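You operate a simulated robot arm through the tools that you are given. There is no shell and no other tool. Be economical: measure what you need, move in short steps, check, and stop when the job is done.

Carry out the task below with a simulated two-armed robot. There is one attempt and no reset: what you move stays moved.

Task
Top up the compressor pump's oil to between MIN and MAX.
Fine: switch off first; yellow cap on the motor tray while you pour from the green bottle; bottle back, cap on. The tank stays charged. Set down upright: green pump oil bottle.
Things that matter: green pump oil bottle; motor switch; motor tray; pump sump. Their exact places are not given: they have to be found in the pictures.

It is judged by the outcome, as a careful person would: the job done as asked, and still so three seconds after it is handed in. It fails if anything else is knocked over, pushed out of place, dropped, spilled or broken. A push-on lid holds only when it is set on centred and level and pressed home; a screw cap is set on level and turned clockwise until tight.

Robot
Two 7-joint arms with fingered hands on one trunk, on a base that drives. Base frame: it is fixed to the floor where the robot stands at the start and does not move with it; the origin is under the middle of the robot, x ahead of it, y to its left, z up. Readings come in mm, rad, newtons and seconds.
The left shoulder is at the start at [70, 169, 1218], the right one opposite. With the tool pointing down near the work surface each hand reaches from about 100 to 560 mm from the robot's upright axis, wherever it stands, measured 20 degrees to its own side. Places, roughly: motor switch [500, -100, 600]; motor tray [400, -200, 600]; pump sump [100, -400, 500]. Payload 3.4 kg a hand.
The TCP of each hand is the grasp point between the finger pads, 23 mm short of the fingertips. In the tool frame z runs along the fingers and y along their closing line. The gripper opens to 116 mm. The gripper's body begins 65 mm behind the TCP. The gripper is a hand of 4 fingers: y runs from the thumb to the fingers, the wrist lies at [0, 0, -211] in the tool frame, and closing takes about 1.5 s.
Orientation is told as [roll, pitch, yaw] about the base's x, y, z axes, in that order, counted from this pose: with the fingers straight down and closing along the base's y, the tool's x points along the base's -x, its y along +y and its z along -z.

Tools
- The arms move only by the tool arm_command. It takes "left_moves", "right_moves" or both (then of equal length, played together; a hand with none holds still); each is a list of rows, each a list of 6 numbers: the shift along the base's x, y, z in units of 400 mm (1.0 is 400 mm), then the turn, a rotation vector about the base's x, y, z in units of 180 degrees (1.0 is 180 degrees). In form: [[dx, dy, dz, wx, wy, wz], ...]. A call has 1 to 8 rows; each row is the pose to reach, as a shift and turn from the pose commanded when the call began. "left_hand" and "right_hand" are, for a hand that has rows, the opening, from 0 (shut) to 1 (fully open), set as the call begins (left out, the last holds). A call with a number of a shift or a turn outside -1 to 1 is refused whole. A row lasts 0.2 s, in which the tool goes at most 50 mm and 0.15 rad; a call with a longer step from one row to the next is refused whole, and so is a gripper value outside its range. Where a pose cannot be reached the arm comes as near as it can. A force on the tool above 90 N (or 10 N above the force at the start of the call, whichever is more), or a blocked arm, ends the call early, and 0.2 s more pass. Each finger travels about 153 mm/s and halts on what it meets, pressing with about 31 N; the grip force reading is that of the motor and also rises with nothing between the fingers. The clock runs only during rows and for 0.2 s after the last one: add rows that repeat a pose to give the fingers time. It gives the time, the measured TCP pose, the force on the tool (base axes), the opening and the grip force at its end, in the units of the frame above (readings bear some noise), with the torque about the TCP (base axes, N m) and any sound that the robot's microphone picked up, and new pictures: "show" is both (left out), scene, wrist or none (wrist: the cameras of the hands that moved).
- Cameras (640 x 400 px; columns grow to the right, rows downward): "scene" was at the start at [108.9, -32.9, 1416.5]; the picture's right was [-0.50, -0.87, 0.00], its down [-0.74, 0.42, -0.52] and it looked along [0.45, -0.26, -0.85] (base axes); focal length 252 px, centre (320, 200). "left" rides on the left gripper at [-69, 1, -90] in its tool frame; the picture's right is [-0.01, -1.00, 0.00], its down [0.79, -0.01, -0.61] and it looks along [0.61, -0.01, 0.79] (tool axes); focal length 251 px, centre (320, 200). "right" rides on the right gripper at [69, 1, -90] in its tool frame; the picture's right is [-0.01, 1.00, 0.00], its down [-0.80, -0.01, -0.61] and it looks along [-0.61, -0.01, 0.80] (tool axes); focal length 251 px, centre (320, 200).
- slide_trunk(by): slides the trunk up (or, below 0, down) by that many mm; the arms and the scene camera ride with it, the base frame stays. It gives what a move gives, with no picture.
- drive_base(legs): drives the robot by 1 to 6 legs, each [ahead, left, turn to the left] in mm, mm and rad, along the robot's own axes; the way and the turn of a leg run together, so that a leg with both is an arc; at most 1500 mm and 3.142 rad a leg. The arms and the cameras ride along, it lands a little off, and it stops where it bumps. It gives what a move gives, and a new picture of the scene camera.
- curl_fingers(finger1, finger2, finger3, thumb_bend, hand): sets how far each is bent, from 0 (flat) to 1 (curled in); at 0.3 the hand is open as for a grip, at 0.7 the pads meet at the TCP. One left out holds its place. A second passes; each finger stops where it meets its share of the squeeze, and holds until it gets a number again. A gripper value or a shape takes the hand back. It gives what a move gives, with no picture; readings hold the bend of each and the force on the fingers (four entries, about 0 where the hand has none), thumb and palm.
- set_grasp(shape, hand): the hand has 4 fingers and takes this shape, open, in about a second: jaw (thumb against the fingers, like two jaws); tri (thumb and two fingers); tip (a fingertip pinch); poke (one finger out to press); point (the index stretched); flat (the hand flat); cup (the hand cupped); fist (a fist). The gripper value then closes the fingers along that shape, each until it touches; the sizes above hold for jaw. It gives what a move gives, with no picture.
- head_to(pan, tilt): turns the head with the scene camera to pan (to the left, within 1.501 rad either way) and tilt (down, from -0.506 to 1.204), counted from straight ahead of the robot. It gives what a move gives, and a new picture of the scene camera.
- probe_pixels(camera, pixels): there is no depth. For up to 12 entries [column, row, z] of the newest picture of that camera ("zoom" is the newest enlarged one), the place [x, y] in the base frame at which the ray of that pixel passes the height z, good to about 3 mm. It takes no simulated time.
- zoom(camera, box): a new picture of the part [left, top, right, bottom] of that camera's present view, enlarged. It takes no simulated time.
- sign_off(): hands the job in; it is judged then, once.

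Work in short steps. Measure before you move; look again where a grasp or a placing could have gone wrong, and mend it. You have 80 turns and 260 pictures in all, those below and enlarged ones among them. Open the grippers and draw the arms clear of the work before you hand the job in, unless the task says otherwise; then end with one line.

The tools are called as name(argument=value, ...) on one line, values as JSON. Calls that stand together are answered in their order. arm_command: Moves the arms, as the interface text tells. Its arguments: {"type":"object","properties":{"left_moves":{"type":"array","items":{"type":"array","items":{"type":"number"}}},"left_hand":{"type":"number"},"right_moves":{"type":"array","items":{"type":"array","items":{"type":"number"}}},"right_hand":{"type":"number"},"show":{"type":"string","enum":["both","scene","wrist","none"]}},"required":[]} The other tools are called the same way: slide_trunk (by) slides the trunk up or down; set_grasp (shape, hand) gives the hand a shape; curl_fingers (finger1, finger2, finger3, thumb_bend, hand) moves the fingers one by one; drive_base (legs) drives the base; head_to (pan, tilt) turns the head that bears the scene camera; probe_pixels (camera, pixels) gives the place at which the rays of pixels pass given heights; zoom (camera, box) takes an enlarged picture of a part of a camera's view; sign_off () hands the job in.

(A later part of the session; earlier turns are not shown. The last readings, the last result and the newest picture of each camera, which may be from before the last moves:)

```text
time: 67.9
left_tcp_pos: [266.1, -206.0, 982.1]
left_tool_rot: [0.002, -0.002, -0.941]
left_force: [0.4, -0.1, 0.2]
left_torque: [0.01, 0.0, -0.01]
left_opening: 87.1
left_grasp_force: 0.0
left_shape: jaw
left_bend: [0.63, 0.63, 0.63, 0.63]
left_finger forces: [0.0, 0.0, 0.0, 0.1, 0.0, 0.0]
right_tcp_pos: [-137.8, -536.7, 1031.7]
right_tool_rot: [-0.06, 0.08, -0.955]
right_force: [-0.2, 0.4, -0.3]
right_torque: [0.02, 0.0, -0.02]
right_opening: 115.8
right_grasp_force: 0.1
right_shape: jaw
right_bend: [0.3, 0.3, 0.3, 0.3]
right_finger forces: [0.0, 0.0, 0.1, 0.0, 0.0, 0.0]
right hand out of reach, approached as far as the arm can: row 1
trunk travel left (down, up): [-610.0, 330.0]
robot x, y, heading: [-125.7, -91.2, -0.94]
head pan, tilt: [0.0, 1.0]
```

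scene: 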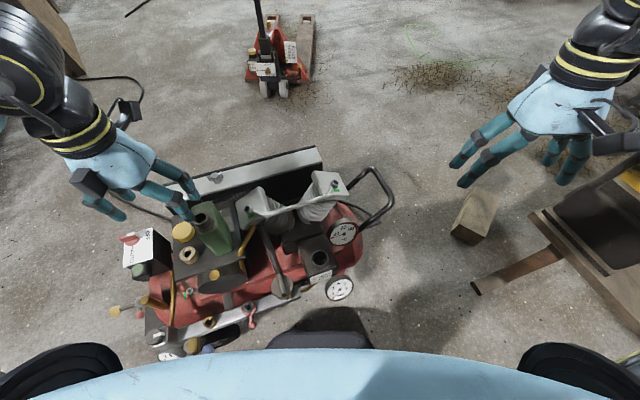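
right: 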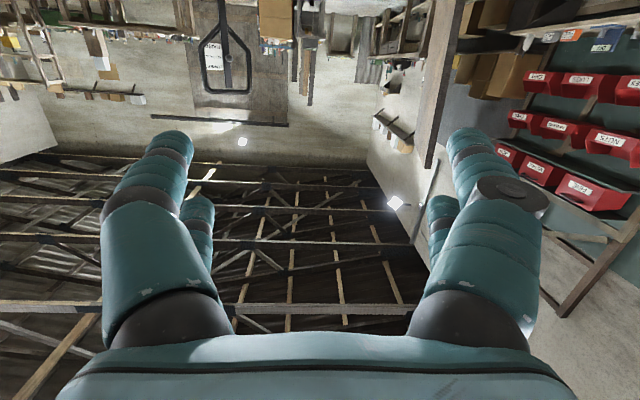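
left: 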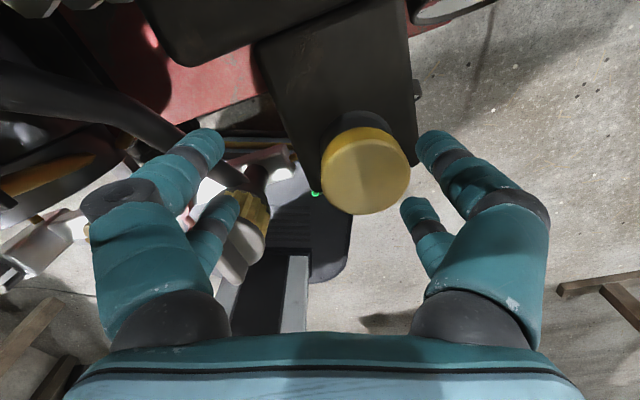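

Now left hand: yaw −1.2 rad and move over the bottle body centre (363,-269) at height.

arm_command(left_moves=[[0.03, -0.02, 0, 0, 0, -0.045], [0.06, -0.04, 0, 0, 0, -0.09], [0.09, -0.06, 0, 0, 0, -0.135], [0.12, -0.08, 0, 0, 0, -0.18], [0.15, -0.1, 0, 0, 0, -0.225], [0.18, -0.12, -0.03, 0, 0, -0.27], [0.21, -0.14, -0.06, 0, 0, -0.315], [0.243, -0.158, -0.1, 0, 0, -0.36]], left_hand=1, show="none")

arm_command(left_moves=[[0, 0, -0.02, 0, 0, -0.024], [0, 0, -0.1, 0, 0, -0.024]], show="both")

zoom(camera="scene", box=[130, 140, 290, 260])

```text
time: 69.7
left_tcp_pos: [367.5, -269.7, 938.3]
left_tool_rot: [-0.001, 0.0, -2.072]
left_force: [-0.3, -0.6, -0.3]
left_torque: [0.02, 0.0, -0.02]
left_opening: 116.0
left_grasp_force: 0.0
left_shape: jaw
left_bend: [0.3, 0.3, 0.3, 0.3]
left_finger forces: [0.0, 0.0, 0.1, 0.0, 0.0, 0.0]
right_tcp_pos: [-136.1, -535.9, 1031.9]
right_tool_rot: [-0.059, 0.082, -0.957]
right_force: [1.1, -0.8, -0.3]
right_torque: [0.02, 0.0, 0.02]
right_opening: 116.1
right_grasp_force: 0.1
right_shape: jaw
right_bend: [0.3, 0.3, 0.3, 0.3]
right_finger forces: [0.0, 0.1, 0.0, 0.0, 0.0, 0.0]
trunk travel left (down, up): [-610.0, 330.0]
robot x, y, heading: [-127.4, -91.5, -0.944]
head pan, tilt: [0.0, 1.0]
```

```text
time: 70.3
left_tcp_pos: [365.3, -266.9, 900.3]
left_tool_rot: [0.0, 0.0, -2.148]
left_force: [-0.6, 0.2, 0.8]
left_torque: [-0.02, 0.02, 0.0]
left_opening: 115.7
left_grasp_force: 0.1
left_shape: jaw
left_bend: [0.3, 0.3, 0.3, 0.3]
left_finger forces: [0.1, 0.1, 0.1, 0.0, 0.0, 0.0]
right_tcp_pos: [-137.2, -535.0, 1032.0]
right_tool_rot: [-0.059, 0.08, -0.956]
right_force: [-0.7, -0.3, 0.0]
right_torque: [0.01, 0.01, -0.01]
right_opening: 115.9
right_grasp_force: 0.0
right_shape: jaw
right_bend: [0.3, 0.3, 0.3, 0.3]
right_finger forces: [0.1, 0.1, 0.0, 0.0, 0.0, 0.0]
trunk travel left (down, up): [-610.0, 330.0]
robot x, y, heading: [-126.1, -95.4, -0.94]
head pan, tilt: [0.0, 1.0]
```

scene: 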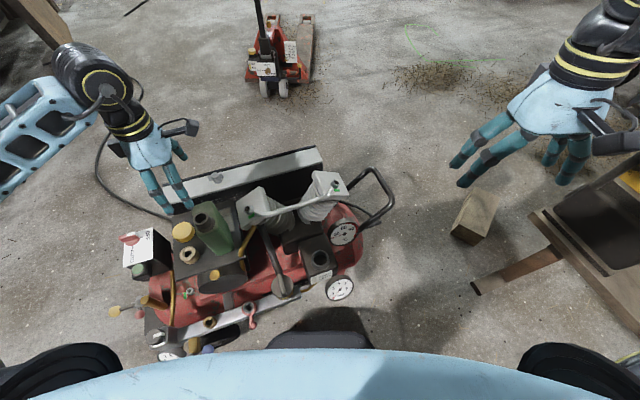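
left: 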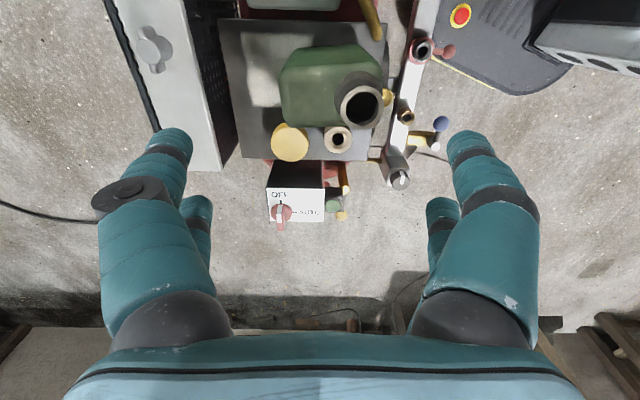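

```text
3.33 times, centred on (210, 200) of scene
```

zoom: 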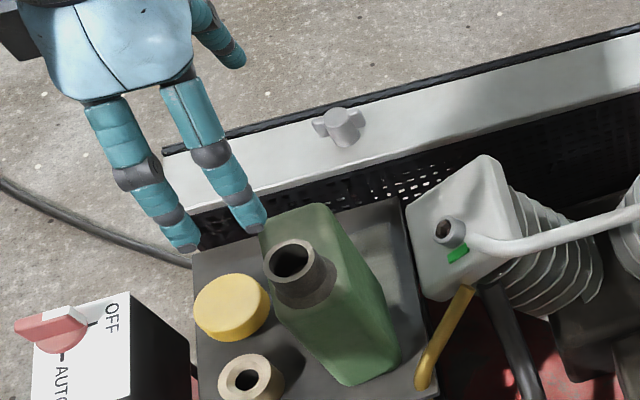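

Yaw works on the left. Check the bottle relative to the grip in the wrist view.

zoom(camera="left", box=[220, 20, 420, 180])

probe_pixels(camera="left", pixels=[[281, 95, 740], [383, 75, 740], [362, 105, 780], [310, 125, 740], [310, 47, 740], [290, 145, 640]])

```text
2.50 times, centred on (320, 100) of left
```

zoom: 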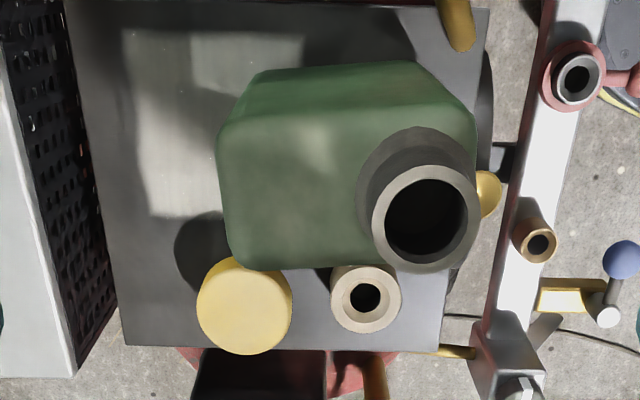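

```text
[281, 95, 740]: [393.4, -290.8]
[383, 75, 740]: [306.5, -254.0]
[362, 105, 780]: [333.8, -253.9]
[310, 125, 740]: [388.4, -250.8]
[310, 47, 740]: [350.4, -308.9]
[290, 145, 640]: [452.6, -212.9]
```

Body centre ≈(355,-267). Shift and descend to z≈740, then check.

arm_command(left_moves=[[-0.025, -0.001, 0, 0, 0, 0], [-0.025, -0.001, -0.1, 0, 0, 0], [-0.025, -0.001, -0.2, 0, 0, 0], [-0.025, -0.001, -0.3, 0, 0, 0], [-0.025, -0.001, -0.38, 0, 0, 0]], show="both")

zoom(camera="scene", box=[130, 130, 290, 250])

```text
time: 71.5
left_tcp_pos: [356.1, -269.3, 749.9]
left_tool_rot: [0.001, 0.001, -2.148]
left_force: [0.1, 0.7, 1.0]
left_torque: [0.02, 0.01, -0.02]
left_opening: 115.7
left_grasp_force: 0.0
left_shape: jaw
left_bend: [0.3, 0.3, 0.3, 0.3]
left_finger forces: [0.1, 0.1, 1.5, 0.0, 0.0, 0.0]
right_tcp_pos: [-135.3, -534.2, 1032.3]
right_tool_rot: [-0.059, 0.08, -0.956]
right_force: [0.4, -0.4, 0.2]
right_torque: [-0.02, -0.02, -0.01]
right_opening: 115.8
right_grasp_force: 0.0
right_shape: jaw
right_bend: [0.3, 0.3, 0.3, 0.3]
right_finger forces: [0.1, 0.0, 0.1, 0.0, 0.0, 0.0]
trunk travel left (down, up): [-610.0, 330.0]
robot x, y, heading: [-124.7, -92.4, -0.945]
head pan, tilt: [0.0, 1.0]
```

scene: 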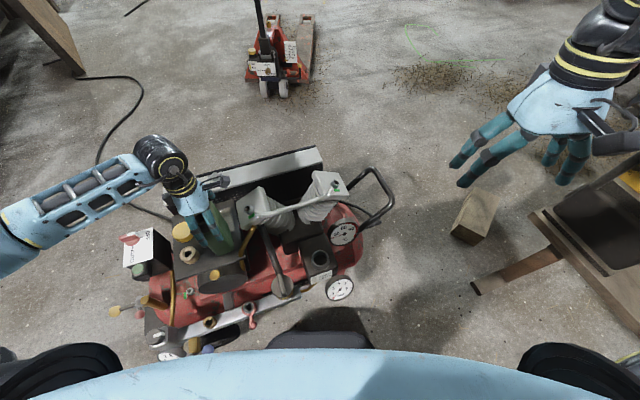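
left: 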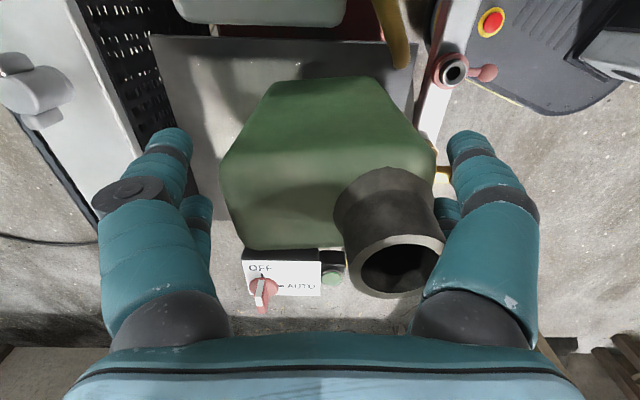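

```text
3.33 times, centred on (210, 190) of scene
```

zoom: 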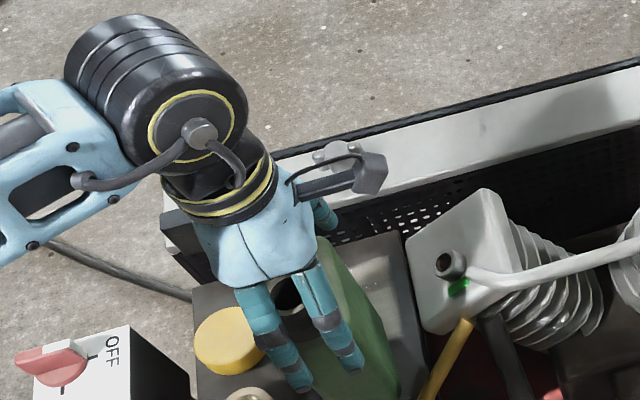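

Bottle is ~97 mm deep and its neck meets the fingers here. Better: grip across its ~65 mm width from behind the neck (yaw −0.57; the left camera is on the far side there). Rise, re-yaw, and look.

arm_command(left_moves=[[-0.01, 0.006, 0.02, 0, 0, 0], [-0.01, 0.006, 0.14, 0, 0, 0], [-0.01, 0.006, 0.26, 0, 0, 0.03], [0.0, 0.0, 0.32, 0, 0, 0.075], [0.01, -0.005, 0.32, 0, 0, 0.12], [0.02, -0.01, 0.32, 0, 0, 0.165], [0.03, -0.02, 0.32, 0, 0, 0.21], [0.034, -0.022, 0.32, 0, 0, 0.255]], show="none")

arm_command(left_moves=[[0, 0, 0, 0, 0, 0.045], [0, 0, 0, 0, 0, 0.09], [0, 0, 0, 0, 0, 0.135], [0, 0, 0, 0, 0, 0.18], [0, 0, 0, 0, 0, 0.225], [0, 0, 0, 0, 0, 0.247]], show="both")

zoom(camera="left", box=[200, 40, 440, 240])

```text
time: 73.3
left_tcp_pos: [370.0, -276.8, 877.1]
left_tool_rot: [0.0, -0.001, -1.342]
left_force: [0.2, 0.7, 0.5]
left_torque: [0.0, 0.03, 0.01]
left_opening: 115.7
left_grasp_force: 0.1
left_shape: jaw
left_bend: [0.3, 0.3, 0.3, 0.3]
left_finger forces: [0.0, 0.1, 0.1, 0.0, 0.0, 0.0]
right_tcp_pos: [-135.9, -534.9, 1033.3]
right_tool_rot: [-0.057, 0.08, -0.957]
right_force: [-0.4, 0.7, 0.9]
right_torque: [0.02, -0.03, 0.06]
right_opening: 115.9
right_grasp_force: 0.0
right_shape: jaw
right_bend: [0.3, 0.3, 0.3, 0.3]
right_finger forces: [0.0, 0.1, 0.0, 0.0, 0.0, 0.0]
trunk travel left (down, up): [-610.0, 330.0]
robot x, y, heading: [-125.1, -92.8, -0.941]
head pan, tilt: [0.0, 1.0]
```

```text
time: 74.7
left_tcp_pos: [367.4, -277.3, 877.0]
left_tool_rot: [0.0, 0.0, -0.571]
left_force: [-0.6, 0.7, 0.7]
left_torque: [-0.04, 0.02, -0.03]
left_opening: 116.0
left_grasp_force: 0.1
left_shape: jaw
left_bend: [0.3, 0.3, 0.3, 0.3]
left_finger forces: [0.0, 0.0, 0.1, 0.0, 0.0, 0.0]
right_tcp_pos: [-137.9, -534.2, 1032.0]
right_tool_rot: [-0.058, 0.08, -0.956]
right_force: [-0.6, 0.4, 0.2]
right_torque: [0.05, -0.02, -0.01]
right_opening: 115.8
right_grasp_force: 0.1
right_shape: jaw
right_bend: [0.3, 0.3, 0.3, 0.3]
right_finger forces: [0.0, 0.0, 0.0, 0.0, 0.1, 0.0]
trunk travel left (down, up): [-610.0, 330.0]
robot x, y, heading: [-128.0, -95.1, -0.942]
head pan, tilt: [0.0, 1.0]
```

scene: 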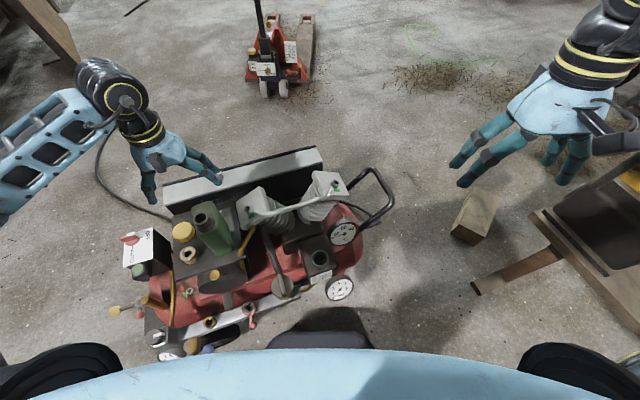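
left: 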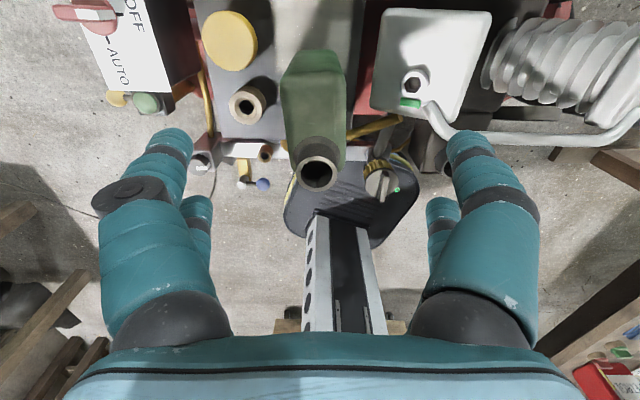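

```text
2.00 times, centred on (320, 140) of left
```

zoom: 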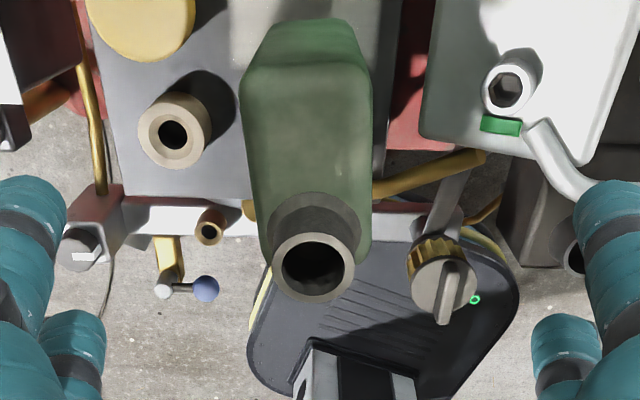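

probe_pixels(camera="left", pixels=[[415, 82, 660], [415, 82, 690], [400, 70, 660], [432, 110, 680], [282, 90, 740], [347, 90, 740], [313, 50, 745], [317, 173, 780], [378, 105, 653]])

```text
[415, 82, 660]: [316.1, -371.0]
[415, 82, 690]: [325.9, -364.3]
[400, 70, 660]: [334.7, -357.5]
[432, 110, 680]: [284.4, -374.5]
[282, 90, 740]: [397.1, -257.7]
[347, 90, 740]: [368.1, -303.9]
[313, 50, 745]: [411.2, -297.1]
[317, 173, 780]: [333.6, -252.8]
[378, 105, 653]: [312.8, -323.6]
```

Body centre m=-29.5, width 55; neck ends 438 deep. Move to (377,-277.5), opening ~95 mm, descend to z≈700.

arm_command(left_moves=[[0.0245, -0.0005, 0, 0, 0, 0], [0.0245, -0.0005, 0, 0, 0, 0], [0.0245, -0.0005, -0.1, 0, 0, 0], [0.0245, -0.0005, -0.2, 0, 0, 0], [0.0245, -0.0005, -0.3, 0, 0, 0], [0.0245, -0.0005, -0.4, 0, 0, 0], [0.0245, -0.0005, -0.44, 0, 0, 0]], left_hand=0.82, show="both")

zoom(camera="scene", box=[130, 130, 290, 250])

```text
time: 76.3
left_tcp_pos: [376.9, -276.9, 701.5]
left_tool_rot: [0.0, -0.002, -0.569]
left_force: [3.5, -0.5, 8.5]
left_torque: [0.08, 0.01, -0.01]
left_opening: 95.3
left_grasp_force: 0.0
left_shape: jaw
left_bend: [0.56, 0.56, 0.56, 0.56]
left_finger forces: [6.3, 0.6, 1.6, 0.0, 0.0, 0.1]
right_tcp_pos: [-137.7, -534.5, 1033.6]
right_tool_rot: [-0.059, 0.079, -0.957]
right_force: [-0.5, 0.5, 0.0]
right_torque: [0.0, -0.02, 0.01]
right_opening: 116.1
right_grasp_force: 0.0
right_shape: jaw
right_bend: [0.3, 0.3, 0.3, 0.3]
right_finger forces: [0.0, 0.0, 0.0, 0.1, 0.0, 0.0]
trunk travel left (down, up): [-610.0, 330.0]
robot x, y, heading: [-127.4, -90.8, -0.937]
head pan, tilt: [0.0, 1.0]
```

scene: 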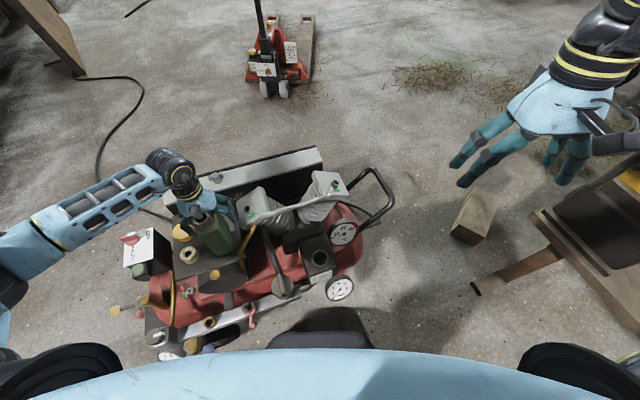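
left: 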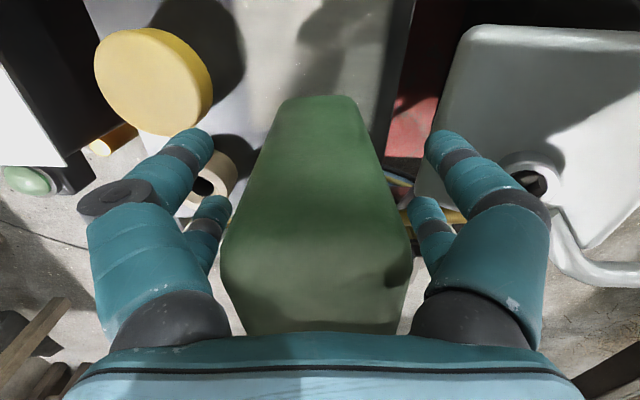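

```text
3.33 times, centred on (210, 190) of scene
```

zoom: 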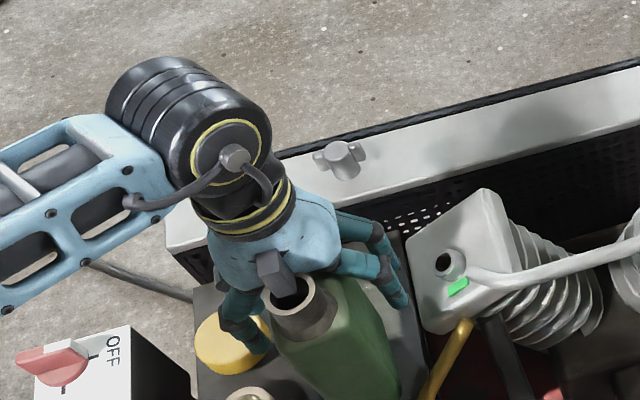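

A light contact on one finger (6 N) near the shoulder. Rise 7 mm and close the grip.

arm_command(left_moves=[[0, 0, 0.018, 0, 0, 0], [0, 0, 0.018, 0, 0, 0]], show="none")

arm_command(left_moves=[[0, 0, 0, 0, 0, 0], [0, 0, 0, 0, 0, 0], [0, 0, 0, 0, 0, 0], [0, 0, 0, 0, 0, 0]], left_hand=0, show="wrist")

zoom(camera="scene", box=[130, 130, 290, 250])

```text
time: 76.9
left_tcp_pos: [376.7, -276.5, 707.8]
left_tool_rot: [0.0, 0.001, -0.571]
left_force: [0.6, -0.9, -0.1]
left_torque: [-0.02, 0.02, 0.04]
left_opening: 95.1
left_grasp_force: 0.1
left_shape: jaw
left_bend: [0.56, 0.56, 0.56, 0.56]
left_finger forces: [0.0, 0.1, 0.1, 0.0, 0.0, 0.0]
right_tcp_pos: [-137.5, -535.0, 1033.3]
right_tool_rot: [-0.057, 0.079, -0.956]
right_force: [-0.3, 0.4, 0.8]
right_torque: [-0.02, 0.0, -0.01]
right_opening: 115.8
right_grasp_force: 0.0
right_shape: jaw
right_bend: [0.3, 0.3, 0.3, 0.3]
right_finger forces: [0.0, 0.0, 0.1, 0.1, 0.1, 0.0]
trunk travel left (down, up): [-610.0, 330.0]
robot x, y, heading: [-126.5, -94.6, -0.944]
head pan, tilt: [0.0, 1.0]
```

```text
time: 77.9
left_tcp_pos: [377.6, -277.1, 708.4]
left_tool_rot: [-0.001, 0.0, -0.57]
left_force: [-1.2, -0.5, -0.2]
left_torque: [-0.01, 0.01, 0.06]
left_opening: 48.2
left_grasp_force: 30.9
left_shape: jaw
left_bend: [0.73, 0.73, 0.73, 0.77]
left_finger forces: [28.3, 28.1, 28.6, 0.1, 28.5, 0.0]
right_tcp_pos: [-136.7, -534.7, 1032.3]
right_tool_rot: [-0.06, 0.08, -0.955]
right_force: [-0.6, -0.4, -0.1]
right_torque: [0.01, 0.03, 0.02]
right_opening: 115.9
right_grasp_force: 0.1
right_shape: jaw
right_bend: [0.3, 0.3, 0.3, 0.3]
right_finger forces: [0.0, 0.0, 0.0, 0.0, 0.0, 0.0]
trunk travel left (down, up): [-610.0, 330.0]
robot x, y, heading: [-125.9, -92.3, -0.946]
head pan, tilt: [0.0, 1.0]
```

left: 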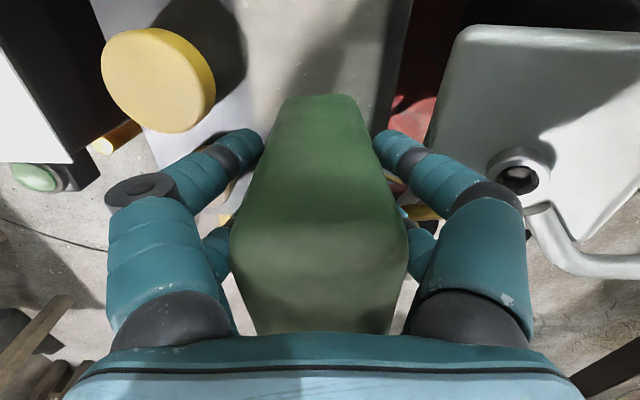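

```text
3.33 times, centred on (210, 190) of scene
```

zoom: 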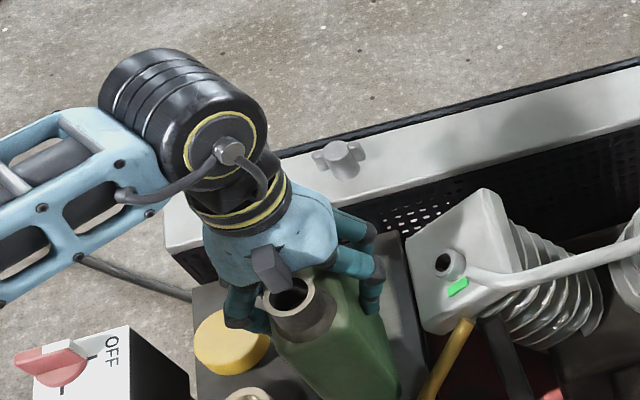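

Gripped evenly. Lift 25 mm and check.

arm_command(left_moves=[[0, 0, 0.02, 0, 0, 0], [0, 0, 0.06, 0, 0, 0], [0, 0, 0.1, 0, 0, 0]], show="wrist")

zoom(camera="scene", box=[130, 120, 290, 240])

```text
time: 78.7
left_tcp_pos: [378.7, -278.3, 747.6]
left_tool_rot: [-0.001, 0.0, -0.568]
left_force: [-1.0, 0.7, -4.8]
left_torque: [-0.05, -0.1, -0.03]
left_opening: 48.6
left_grasp_force: 30.9
left_shape: jaw
left_bend: [0.73, 0.73, 0.73, 0.77]
left_finger forces: [28.8, 28.3, 28.6, 0.0, 28.3, 0.1]
right_tcp_pos: [-135.0, -535.0, 1033.0]
right_tool_rot: [-0.059, 0.079, -0.958]
right_force: [-0.6, -0.5, -0.2]
right_torque: [-0.02, -0.02, -0.03]
right_opening: 115.9
right_grasp_force: 0.0
right_shape: jaw
right_bend: [0.3, 0.3, 0.3, 0.3]
right_finger forces: [0.0, 0.0, 0.1, 0.0, 0.0, 0.0]
trunk travel left (down, up): [-610.0, 330.0]
robot x, y, heading: [-125.2, -92.6, -0.942]
head pan, tilt: [0.0, 1.0]
```

left: 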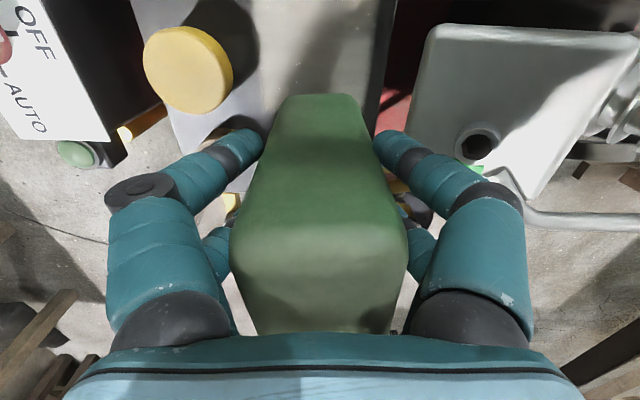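

```text
3.33 times, centred on (210, 180) of scene
```

zoom: 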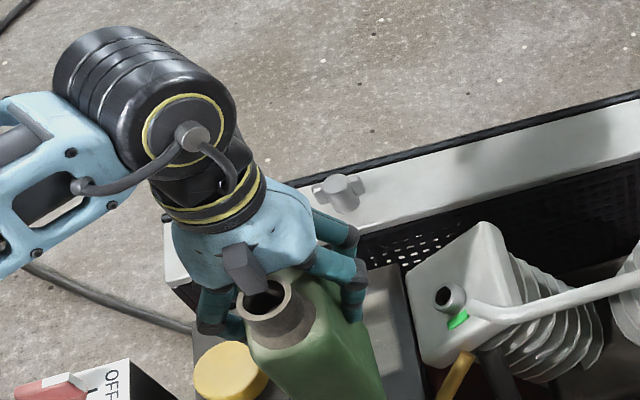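

Held firmly (~0.5 kg). Carry it high (bottle bottom ≈775) toward the right of the sump while yawing −90°.

arm_command(left_moves=[[0, 0, 0.11, 0, 0, 0], [0, 0, 0.22, 0, 0, -0.02], [0, 0, 0.335, 0, 0, -0.06], [-0.085, -0.053, 0.335, 0, 0, -0.1], [-0.17, -0.107, 0.335, 0, 0, -0.14], [-0.255, -0.16, 0.335, 0, 0, -0.18], [-0.34, -0.214, 0.335, 0, 0, -0.22], [-0.425, -0.267, 0.335, 0, 0, -0.26]], show="none")

arm_command(left_moves=[[-0.085, -0.053, 0, 0, 0, -0.04], [-0.17, -0.107, 0, 0, 0, -0.08], [-0.255, -0.16, 0, 0, 0, -0.12], [-0.34, -0.214, 0, 0, 0, -0.16], [-0.405, -0.255, 0, 0, 0, -0.2], [-0.405, -0.255, 0, 0, 0, -0.242]], show="both")

zoom(camera="scene", box=[230, 150, 410, 310])

```text
time: 80.5
left_tcp_pos: [205.8, -385.0, 882.0]
left_tool_rot: [0.001, 0.001, -1.389]
left_force: [-1.0, 0.3, -4.1]
left_torque: [-0.06, -0.03, 0.0]
left_opening: 48.2
left_grasp_force: 31.3
left_shape: jaw
left_bend: [0.73, 0.73, 0.73, 0.77]
left_finger forces: [28.7, 28.6, 28.4, 0.0, 28.7, 0.0]
right_tcp_pos: [-136.8, -536.0, 1031.7]
right_tool_rot: [-0.057, 0.082, -0.957]
right_force: [-0.1, 0.0, 0.2]
right_torque: [-0.01, -0.04, 0.02]
right_opening: 115.9
right_grasp_force: 0.0
right_shape: jaw
right_bend: [0.3, 0.3, 0.3, 0.3]
right_finger forces: [0.0, 0.0, 0.1, 0.0, 0.0, 0.0]
trunk travel left (down, up): [-610.0, 330.0]
robot x, y, heading: [-122.2, -92.5, -0.941]
head pan, tilt: [0.0, 1.0]
```

```text
time: 81.9
left_tcp_pos: [47.8, -486.2, 883.2]
left_tool_rot: [0.001, 0.001, -2.149]
left_force: [0.0, -0.3, -3.9]
left_torque: [-0.06, 0.04, 0.0]
left_opening: 48.1
left_grasp_force: 31.3
left_shape: jaw
left_bend: [0.73, 0.73, 0.73, 0.77]
left_finger forces: [28.6, 28.9, 28.6, 0.1, 28.8, 0.0]
right_tcp_pos: [-136.1, -535.1, 1033.2]
right_tool_rot: [-0.06, 0.081, -0.957]
right_force: [-0.4, -0.7, -0.3]
right_torque: [0.02, 0.0, 0.02]
right_opening: 115.9
right_grasp_force: 0.0
right_shape: jaw
right_bend: [0.3, 0.3, 0.3, 0.3]
right_finger forces: [0.1, 0.0, 0.0, 0.0, 0.0, 0.0]
trunk travel left (down, up): [-610.0, 330.0]
robot x, y, heading: [-123.6, -91.0, -0.94]
head pan, tilt: [0.0, 1.0]
```

scene: 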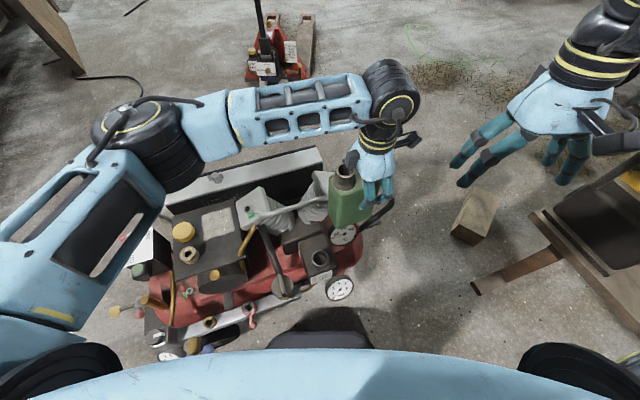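
left: 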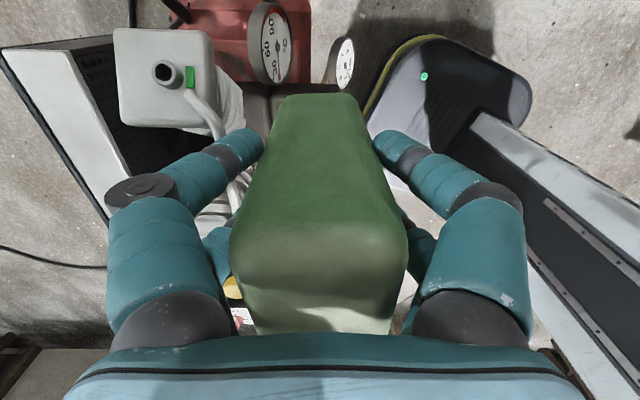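

```text
2.50 times, centred on (320, 230) of scene
```

zoom: 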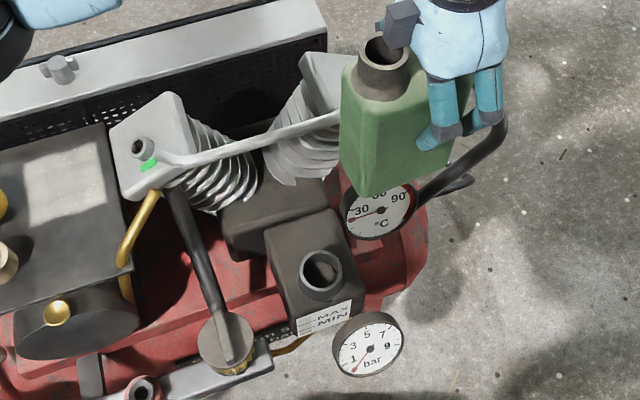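

Sump neck is clear at zoom (320,272). Begin tilting about −d to 45° while lowering so the lip stays over the sump (no flow expected yet).

probe_pixels(camera="zoom", pixels=[[320, 272, 560], [320, 272, 575], [300, 272, 565], [342, 272, 565]])

arm_command(left_moves=[[-0.001, -0.002, -0.085, -0.035, 0.0225, 0], [-0.003, -0.005, -0.17, -0.07, 0.045, 0], [-0.005, -0.007, -0.256, -0.105, 0.0675, 0], [-0.006, -0.01, -0.34, -0.14, 0.09, 0], [-0.008, -0.012, -0.427, -0.175, 0.1125, 0], [-0.0095, -0.0148, -0.512, -0.21, 0.135, 0]], show="both")

zoom(camera="scene", box=[250, 170, 410, 310])

```text
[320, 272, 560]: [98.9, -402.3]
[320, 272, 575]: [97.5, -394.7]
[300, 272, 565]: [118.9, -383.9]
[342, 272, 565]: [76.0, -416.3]
```

```text
time: 83.3
left_tcp_pos: [44.3, -489.4, 676.2]
left_tool_rot: [0.004, -0.784, -2.147]
left_force: [-0.3, 0.6, -3.8]
left_torque: [-0.02, 0.02, 0.01]
left_opening: 47.7
left_grasp_force: 31.3
left_shape: jaw
left_bend: [0.73, 0.73, 0.73, 0.77]
left_finger forces: [28.5, 28.4, 28.3, 0.0, 28.4, 0.0]
right_tcp_pos: [-136.5, -535.2, 1032.6]
right_tool_rot: [-0.06, 0.081, -0.956]
right_force: [-0.7, 0.2, -0.3]
right_torque: [0.02, -0.03, 0.0]
right_opening: 115.7
right_grasp_force: 0.1
right_shape: jaw
right_bend: [0.3, 0.3, 0.3, 0.3]
right_finger forces: [0.1, 0.1, 0.0, 0.1, 0.1, 0.0]
trunk travel left (down, up): [-610.0, 330.0]
robot x, y, heading: [-125.2, -95.1, -0.94]
head pan, tilt: [0.0, 1.0]
```

scene: 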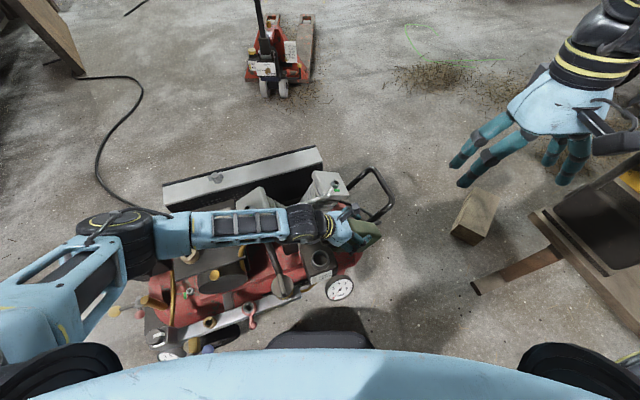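
left: 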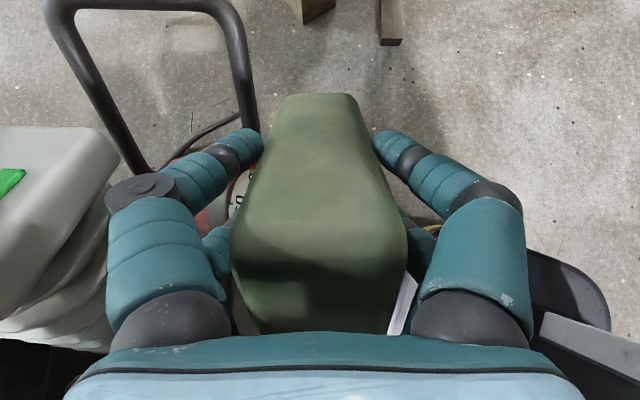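

```text
2.86 times, centred on (330, 240) of scene
```

zoom: 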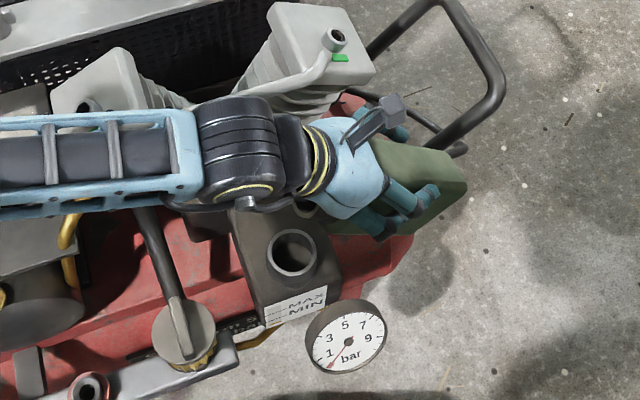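

At 45°: no flow, lip poised by the sump collar. I raise TCP to ~700 (keeps forearm clear) and tilt to 60°.

arm_command(left_moves=[[0.001, 0.002, 0.03, -0.023, 0.015, 0], [0.002, 0.004, 0.06, -0.047, 0.03, 0], [0.004, 0.006, 0.06, -0.07, 0.045, 0], [0.004, 0.006, 0.06, -0.07, 0.045, 0]], show="scene")

zoom(camera="scene", box=[280, 200, 380, 310])

```text
time: 84.3
left_tcp_pos: [45.5, -489.2, 701.6]
left_tool_rot: [0.007, -1.044, -2.153]
left_force: [0.2, 0.1, -3.8]
left_torque: [0.04, -0.03, 0.0]
left_opening: 47.7
left_grasp_force: 30.9
left_shape: jaw
left_bend: [0.73, 0.73, 0.73, 0.77]
left_finger forces: [28.4, 28.5, 28.4, 0.1, 28.3, 0.0]
right_tcp_pos: [-136.6, -535.6, 1031.9]
right_tool_rot: [-0.057, 0.081, -0.956]
right_force: [0.5, 0.6, -1.4]
right_torque: [0.0, 0.0, 0.0]
right_opening: 115.8
right_grasp_force: 0.0
right_shape: jaw
right_bend: [0.3, 0.3, 0.3, 0.3]
right_finger forces: [0.1, 0.0, 0.0, 0.1, 0.0, 0.0]
trunk travel left (down, up): [-610.0, 330.0]
robot x, y, heading: [-125.5, -95.1, -0.941]
head pan, tilt: [0.0, 1.0]
```

scene: 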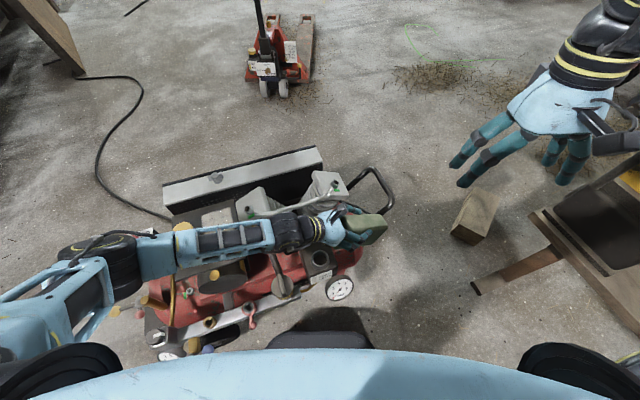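

```text
3.64 times, centred on (330, 255) of scene
```

zoom: 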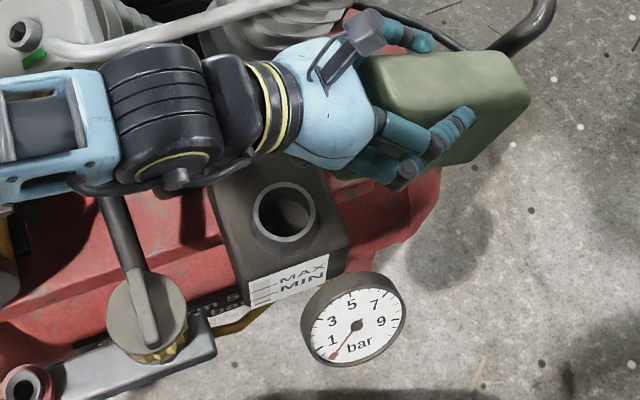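

Check where a point above the sump at the lip height projects, to verify alignment.

probe_pixels(camera="zoom", pixels=[[285, 205, 560], [285, 205, 570], [280, 165, 664], [280, 150, 664], [290, 140, 664], [300, 130, 664], [320, 100, 740], [252, 215, 565], [316, 215, 565]])

arm_command(right_moves=[[-0.05, 0.0, 0, 0, 0, 0]], show="wrist")

```text
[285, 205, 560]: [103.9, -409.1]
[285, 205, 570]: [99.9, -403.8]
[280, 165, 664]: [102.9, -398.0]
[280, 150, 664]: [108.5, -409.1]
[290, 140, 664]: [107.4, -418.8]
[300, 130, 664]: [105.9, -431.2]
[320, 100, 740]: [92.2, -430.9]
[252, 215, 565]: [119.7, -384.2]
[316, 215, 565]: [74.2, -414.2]
```

```text
time: 84.7
left_tcp_pos: [44.0, -488.3, 701.2]
left_tool_rot: [0.007, -1.045, -2.152]
left_force: [0.3, -0.5, -4.2]
left_torque: [0.02, -0.07, -0.02]
left_opening: 47.8
left_grasp_force: 31.0
left_shape: jaw
left_bend: [0.73, 0.73, 0.73, 0.77]
left_finger forces: [28.3, 28.3, 28.4, 0.1, 28.3, 0.1]
right_tcp_pos: [-158.6, -534.4, 1032.6]
right_tool_rot: [-0.058, 0.079, -0.958]
right_force: [-0.3, -0.5, 0.3]
right_torque: [0.03, 0.01, 0.0]
right_opening: 116.0
right_grasp_force: 0.1
right_shape: jaw
right_bend: [0.3, 0.3, 0.3, 0.3]
right_finger forces: [0.1, 0.0, 0.0, 0.0, 0.0, 0.0]
trunk travel left (down, up): [-610.0, 330.0]
robot x, y, heading: [-128.1, -90.5, -0.942]
head pan, tilt: [0.0, 1.0]
```

right: 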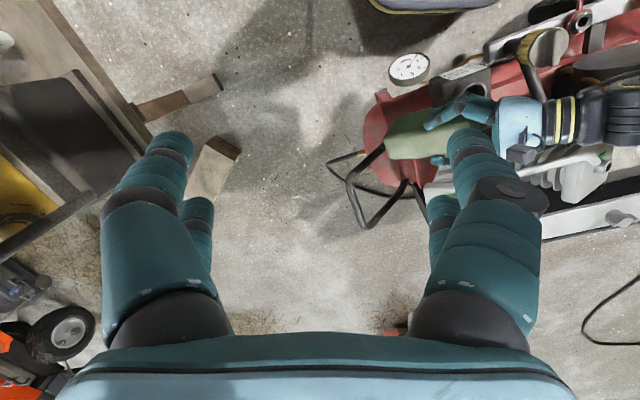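

Geometry agrees (lip ≈5 mm right of sump centre). Tilt on to ~68° and watch for flow.

arm_command(left_moves=[[0.003, 0.005, 0, -0.0187, 0.012, 0], [0.006, 0.009, 0, -0.0373, 0.024, 0], [0.006, 0.009, 0, -0.0373, 0.024, 0]], show="none")

zoom(camera="scene", box=[290, 220, 370, 300])

```text
time: 85.5
left_tcp_pos: [46.5, -486.2, 700.3]
left_tool_rot: [0.009, -1.184, -2.152]
left_force: [0.5, -0.3, -3.5]
left_torque: [0.02, -0.01, -0.02]
left_opening: 47.9
left_grasp_force: 31.1
left_shape: jaw
left_bend: [0.73, 0.73, 0.73, 0.77]
left_finger forces: [28.4, 28.5, 28.3, 0.1, 28.3, 0.0]
right_tcp_pos: [-156.5, -534.1, 1033.4]
right_tool_rot: [-0.057, 0.081, -0.957]
right_force: [-0.7, 0.6, 0.0]
right_torque: [0.0, 0.03, -0.03]
right_opening: 116.0
right_grasp_force: 0.0
right_shape: jaw
right_bend: [0.3, 0.3, 0.3, 0.3]
right_finger forces: [0.1, 0.1, 0.0, 0.0, 0.0, 0.0]
trunk travel left (down, up): [-610.0, 330.0]
robot x, y, heading: [-126.8, -92.5, -0.938]
head pan, tilt: [0.0, 1.0]
```

```text
5.00 times, centred on (330, 260) of scene
```

zoom: 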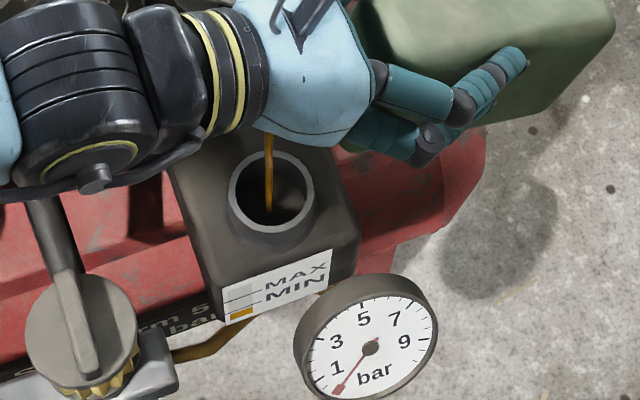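

Oil streams into the sump neck, well inside. Hold and watch the sight window (orange at (240,312), MIN line ~298, MAX ~285).

arm_command(left_moves=[[0, 0, 0, 0, 0, 0], [0, 0, 0, 0, 0, 0], [0, 0, 0, 0, 0, 0]], show="none")

zoom(camera="scene", box=[310, 245, 360, 290])

```text
time: 86.3
left_tcp_pos: [46.5, -487.4, 702.1]
left_tool_rot: [0.011, -1.185, -2.154]
left_force: [0.4, 0.5, -3.0]
left_torque: [0.04, 0.01, -0.03]
left_opening: 47.8
left_grasp_force: 30.6
left_shape: jaw
left_bend: [0.73, 0.73, 0.73, 0.77]
left_finger forces: [28.4, 28.5, 28.3, 0.0, 28.4, 0.0]
right_tcp_pos: [-156.5, -533.9, 1033.5]
right_tool_rot: [-0.059, 0.08, -0.957]
right_force: [0.6, -0.4, 0.0]
right_torque: [0.01, -0.03, -0.01]
right_opening: 116.0
right_grasp_force: 0.1
right_shape: jaw
right_bend: [0.3, 0.3, 0.3, 0.3]
right_finger forces: [0.0, 0.0, 0.1, 0.0, 0.1, 0.0]
trunk travel left (down, up): [-610.0, 330.0]
robot x, y, heading: [-128.6, -91.3, -0.943]
head pan, tilt: [0.0, 1.0]
```

```text
8.89 times, centred on (335, 268) of scene
```

zoom: 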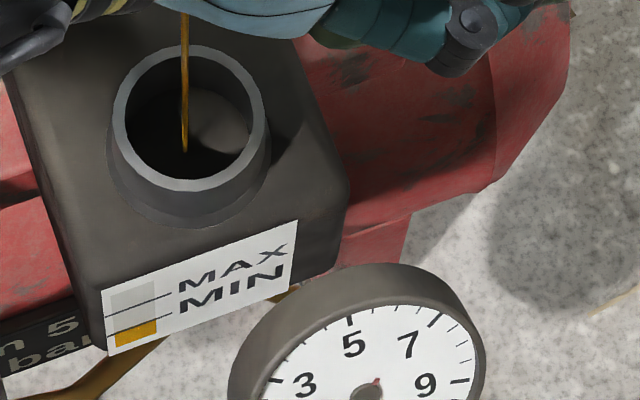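

Oil is now about at the MIN line; MAX is one line up. Continue briefly.

arm_command(left_moves=[[0, 0, 0, 0, 0, 0], [0, 0, 0, 0, 0, 0]], show="none")

zoom(camera="scene", box=[310, 245, 360, 290])

```text
time: 86.9
left_tcp_pos: [47.2, -487.6, 701.7]
left_tool_rot: [0.01, -1.185, -2.153]
left_force: [0.0, 0.1, -3.0]
left_torque: [0.03, -0.04, -0.05]
left_opening: 47.6
left_grasp_force: 31.4
left_shape: jaw
left_bend: [0.73, 0.73, 0.73, 0.77]
left_finger forces: [28.4, 28.3, 28.4, 0.0, 28.3, 0.0]
right_tcp_pos: [-157.9, -534.2, 1034.1]
right_tool_rot: [-0.058, 0.08, -0.956]
right_force: [-0.7, 0.3, 0.6]
right_torque: [0.02, -0.02, 0.04]
right_opening: 115.7
right_grasp_force: 0.1
right_shape: jaw
right_bend: [0.3, 0.3, 0.3, 0.3]
right_finger forces: [0.1, 0.0, 0.1, 0.0, 0.0, 0.0]
trunk travel left (down, up): [-610.0, 330.0]
robot x, y, heading: [-123.9, -96.0, -0.947]
head pan, tilt: [0.0, 1.0]
```

```text
8.89 times, centred on (335, 268) of scene
```

zoom: 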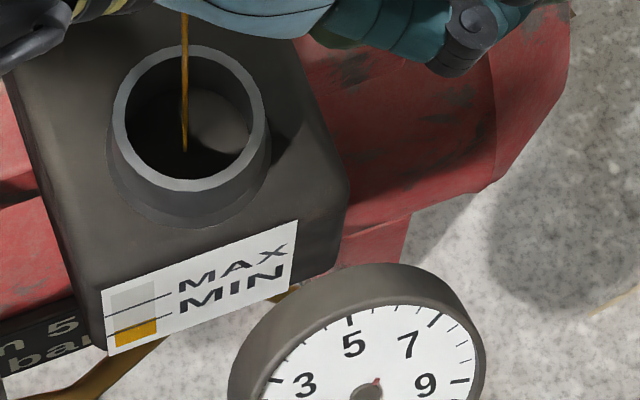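

arm_command(left_moves=[[0, 0, 0, 0, 0, 0], [0, 0, 0, 0, 0, 0], [0, 0, 0, 0, 0, 0], [0, 0, 0, 0, 0, 0], [0, 0, 0, 0, 0, 0], [0, 0, 0, 0, 0, 0]], show="none")

zoom(camera="scene", box=[310, 245, 360, 290])

```text
time: 88.3
left_tcp_pos: [48.1, -485.3, 702.9]
left_tool_rot: [0.011, -1.184, -2.154]
left_force: [0.5, -0.3, -3.0]
left_torque: [0.01, 0.01, -0.02]
left_opening: 47.9
left_grasp_force: 30.5
left_shape: jaw
left_bend: [0.73, 0.73, 0.73, 0.77]
left_finger forces: [28.4, 28.4, 28.4, 0.0, 28.3, 0.0]
right_tcp_pos: [-157.0, -534.3, 1033.8]
right_tool_rot: [-0.058, 0.079, -0.957]
right_force: [-0.2, -0.2, -0.4]
right_torque: [0.0, 0.0, 0.0]
right_opening: 116.0
right_grasp_force: 0.1
right_shape: jaw
right_bend: [0.3, 0.3, 0.3, 0.3]
right_finger forces: [0.0, 0.0, 0.1, 0.0, 0.0, 0.0]
trunk travel left (down, up): [-610.0, 330.0]
robot x, y, heading: [-125.4, -90.7, -0.94]
head pan, tilt: [0.0, 1.0]
```

```text
8.89 times, centred on (335, 268) of scene
```

zoom: 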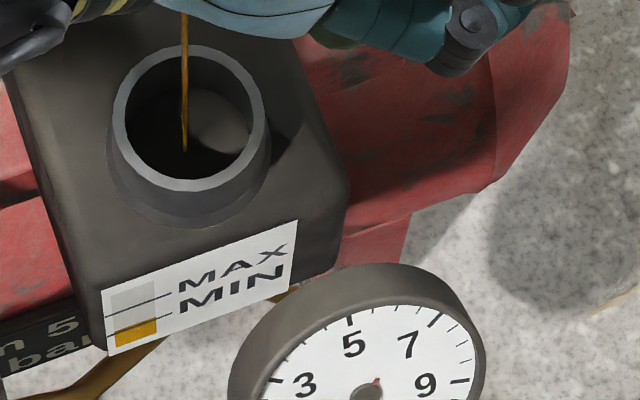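

Flow has slowed with the level at MIN. Tilt 4° more and hold about 1 s.

arm_command(left_moves=[[0.003, 0.004, 0, -0.0187, 0.012, 0], [0.003, 0.004, 0, -0.0187, 0.012, 0], [0.003, 0.004, 0, -0.0187, 0.012, 0], [0.003, 0.004, 0, -0.0187, 0.012, 0]], show="none")

zoom(camera="scene", box=[312, 262, 340, 290])

arm_command(left_moves=[[0, 0, 0, 0, 0, 0], [0, 0, 0, 0, 0, 0], [0, 0, 0, 0, 0, 0]], show="none")

zoom(camera="scene", box=[312, 262, 340, 290])

```text
time: 89.3
left_tcp_pos: [49.2, -484.5, 702.2]
left_tool_rot: [0.013, -1.257, -2.157]
left_force: [-0.5, -0.1, -2.1]
left_torque: [0.04, -0.04, 0.0]
left_opening: 48.0
left_grasp_force: 31.1
left_shape: jaw
left_bend: [0.73, 0.73, 0.73, 0.77]
left_finger forces: [28.4, 28.3, 28.4, 0.0, 28.4, 0.1]
right_tcp_pos: [-157.2, -533.8, 1032.8]
right_tool_rot: [-0.057, 0.08, -0.957]
right_force: [0.1, 0.4, 0.5]
right_torque: [0.02, -0.03, 0.03]
right_opening: 116.2
right_grasp_force: 0.1
right_shape: jaw
right_bend: [0.3, 0.3, 0.3, 0.3]
right_finger forces: [0.0, 0.1, 0.1, 0.0, 0.1, 0.0]
trunk travel left (down, up): [-610.0, 330.0]
robot x, y, heading: [-126.5, -94.7, -0.944]
head pan, tilt: [0.0, 1.0]
```

```text
14.29 times, centred on (326, 276) of scene
```

zoom: 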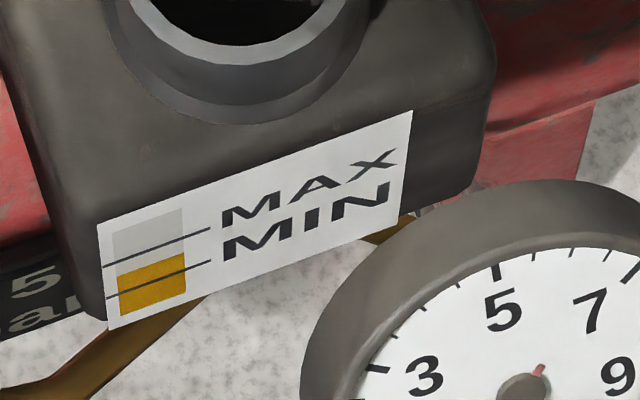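

```text
time: 90.1
left_tcp_pos: [49.5, -484.6, 702.0]
left_tool_rot: [0.013, -1.253, -2.158]
left_force: [1.3, 1.0, -2.5]
left_torque: [0.02, -0.03, -0.01]
left_opening: 47.6
left_grasp_force: 31.1
left_shape: jaw
left_bend: [0.73, 0.73, 0.73, 0.77]
left_finger forces: [28.4, 28.4, 28.4, 0.0, 28.3, 0.0]
right_tcp_pos: [-156.9, -534.6, 1033.4]
right_tool_rot: [-0.057, 0.08, -0.955]
right_force: [-0.5, -0.9, 0.4]
right_torque: [0.01, -0.01, -0.01]
right_opening: 116.0
right_grasp_force: 0.0
right_shape: jaw
right_bend: [0.3, 0.3, 0.3, 0.3]
right_finger forces: [0.1, 0.0, 0.0, 0.0, 0.0, 0.0]
trunk travel left (down, up): [-610.0, 330.0]
robot x, y, heading: [-123.4, -92.0, -0.94]
head pan, tilt: [0.0, 1.0]
```

```text
14.29 times, centred on (326, 276) of scene
```

zoom: 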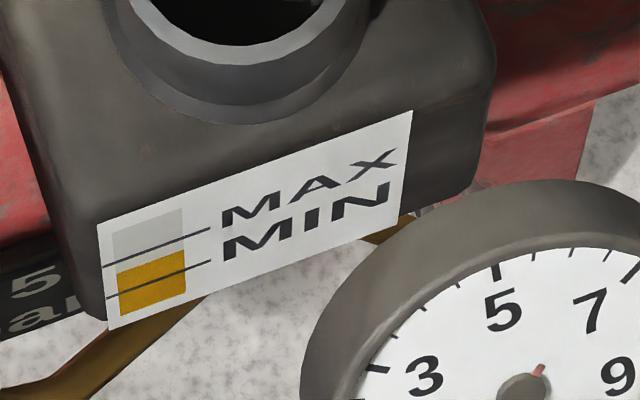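

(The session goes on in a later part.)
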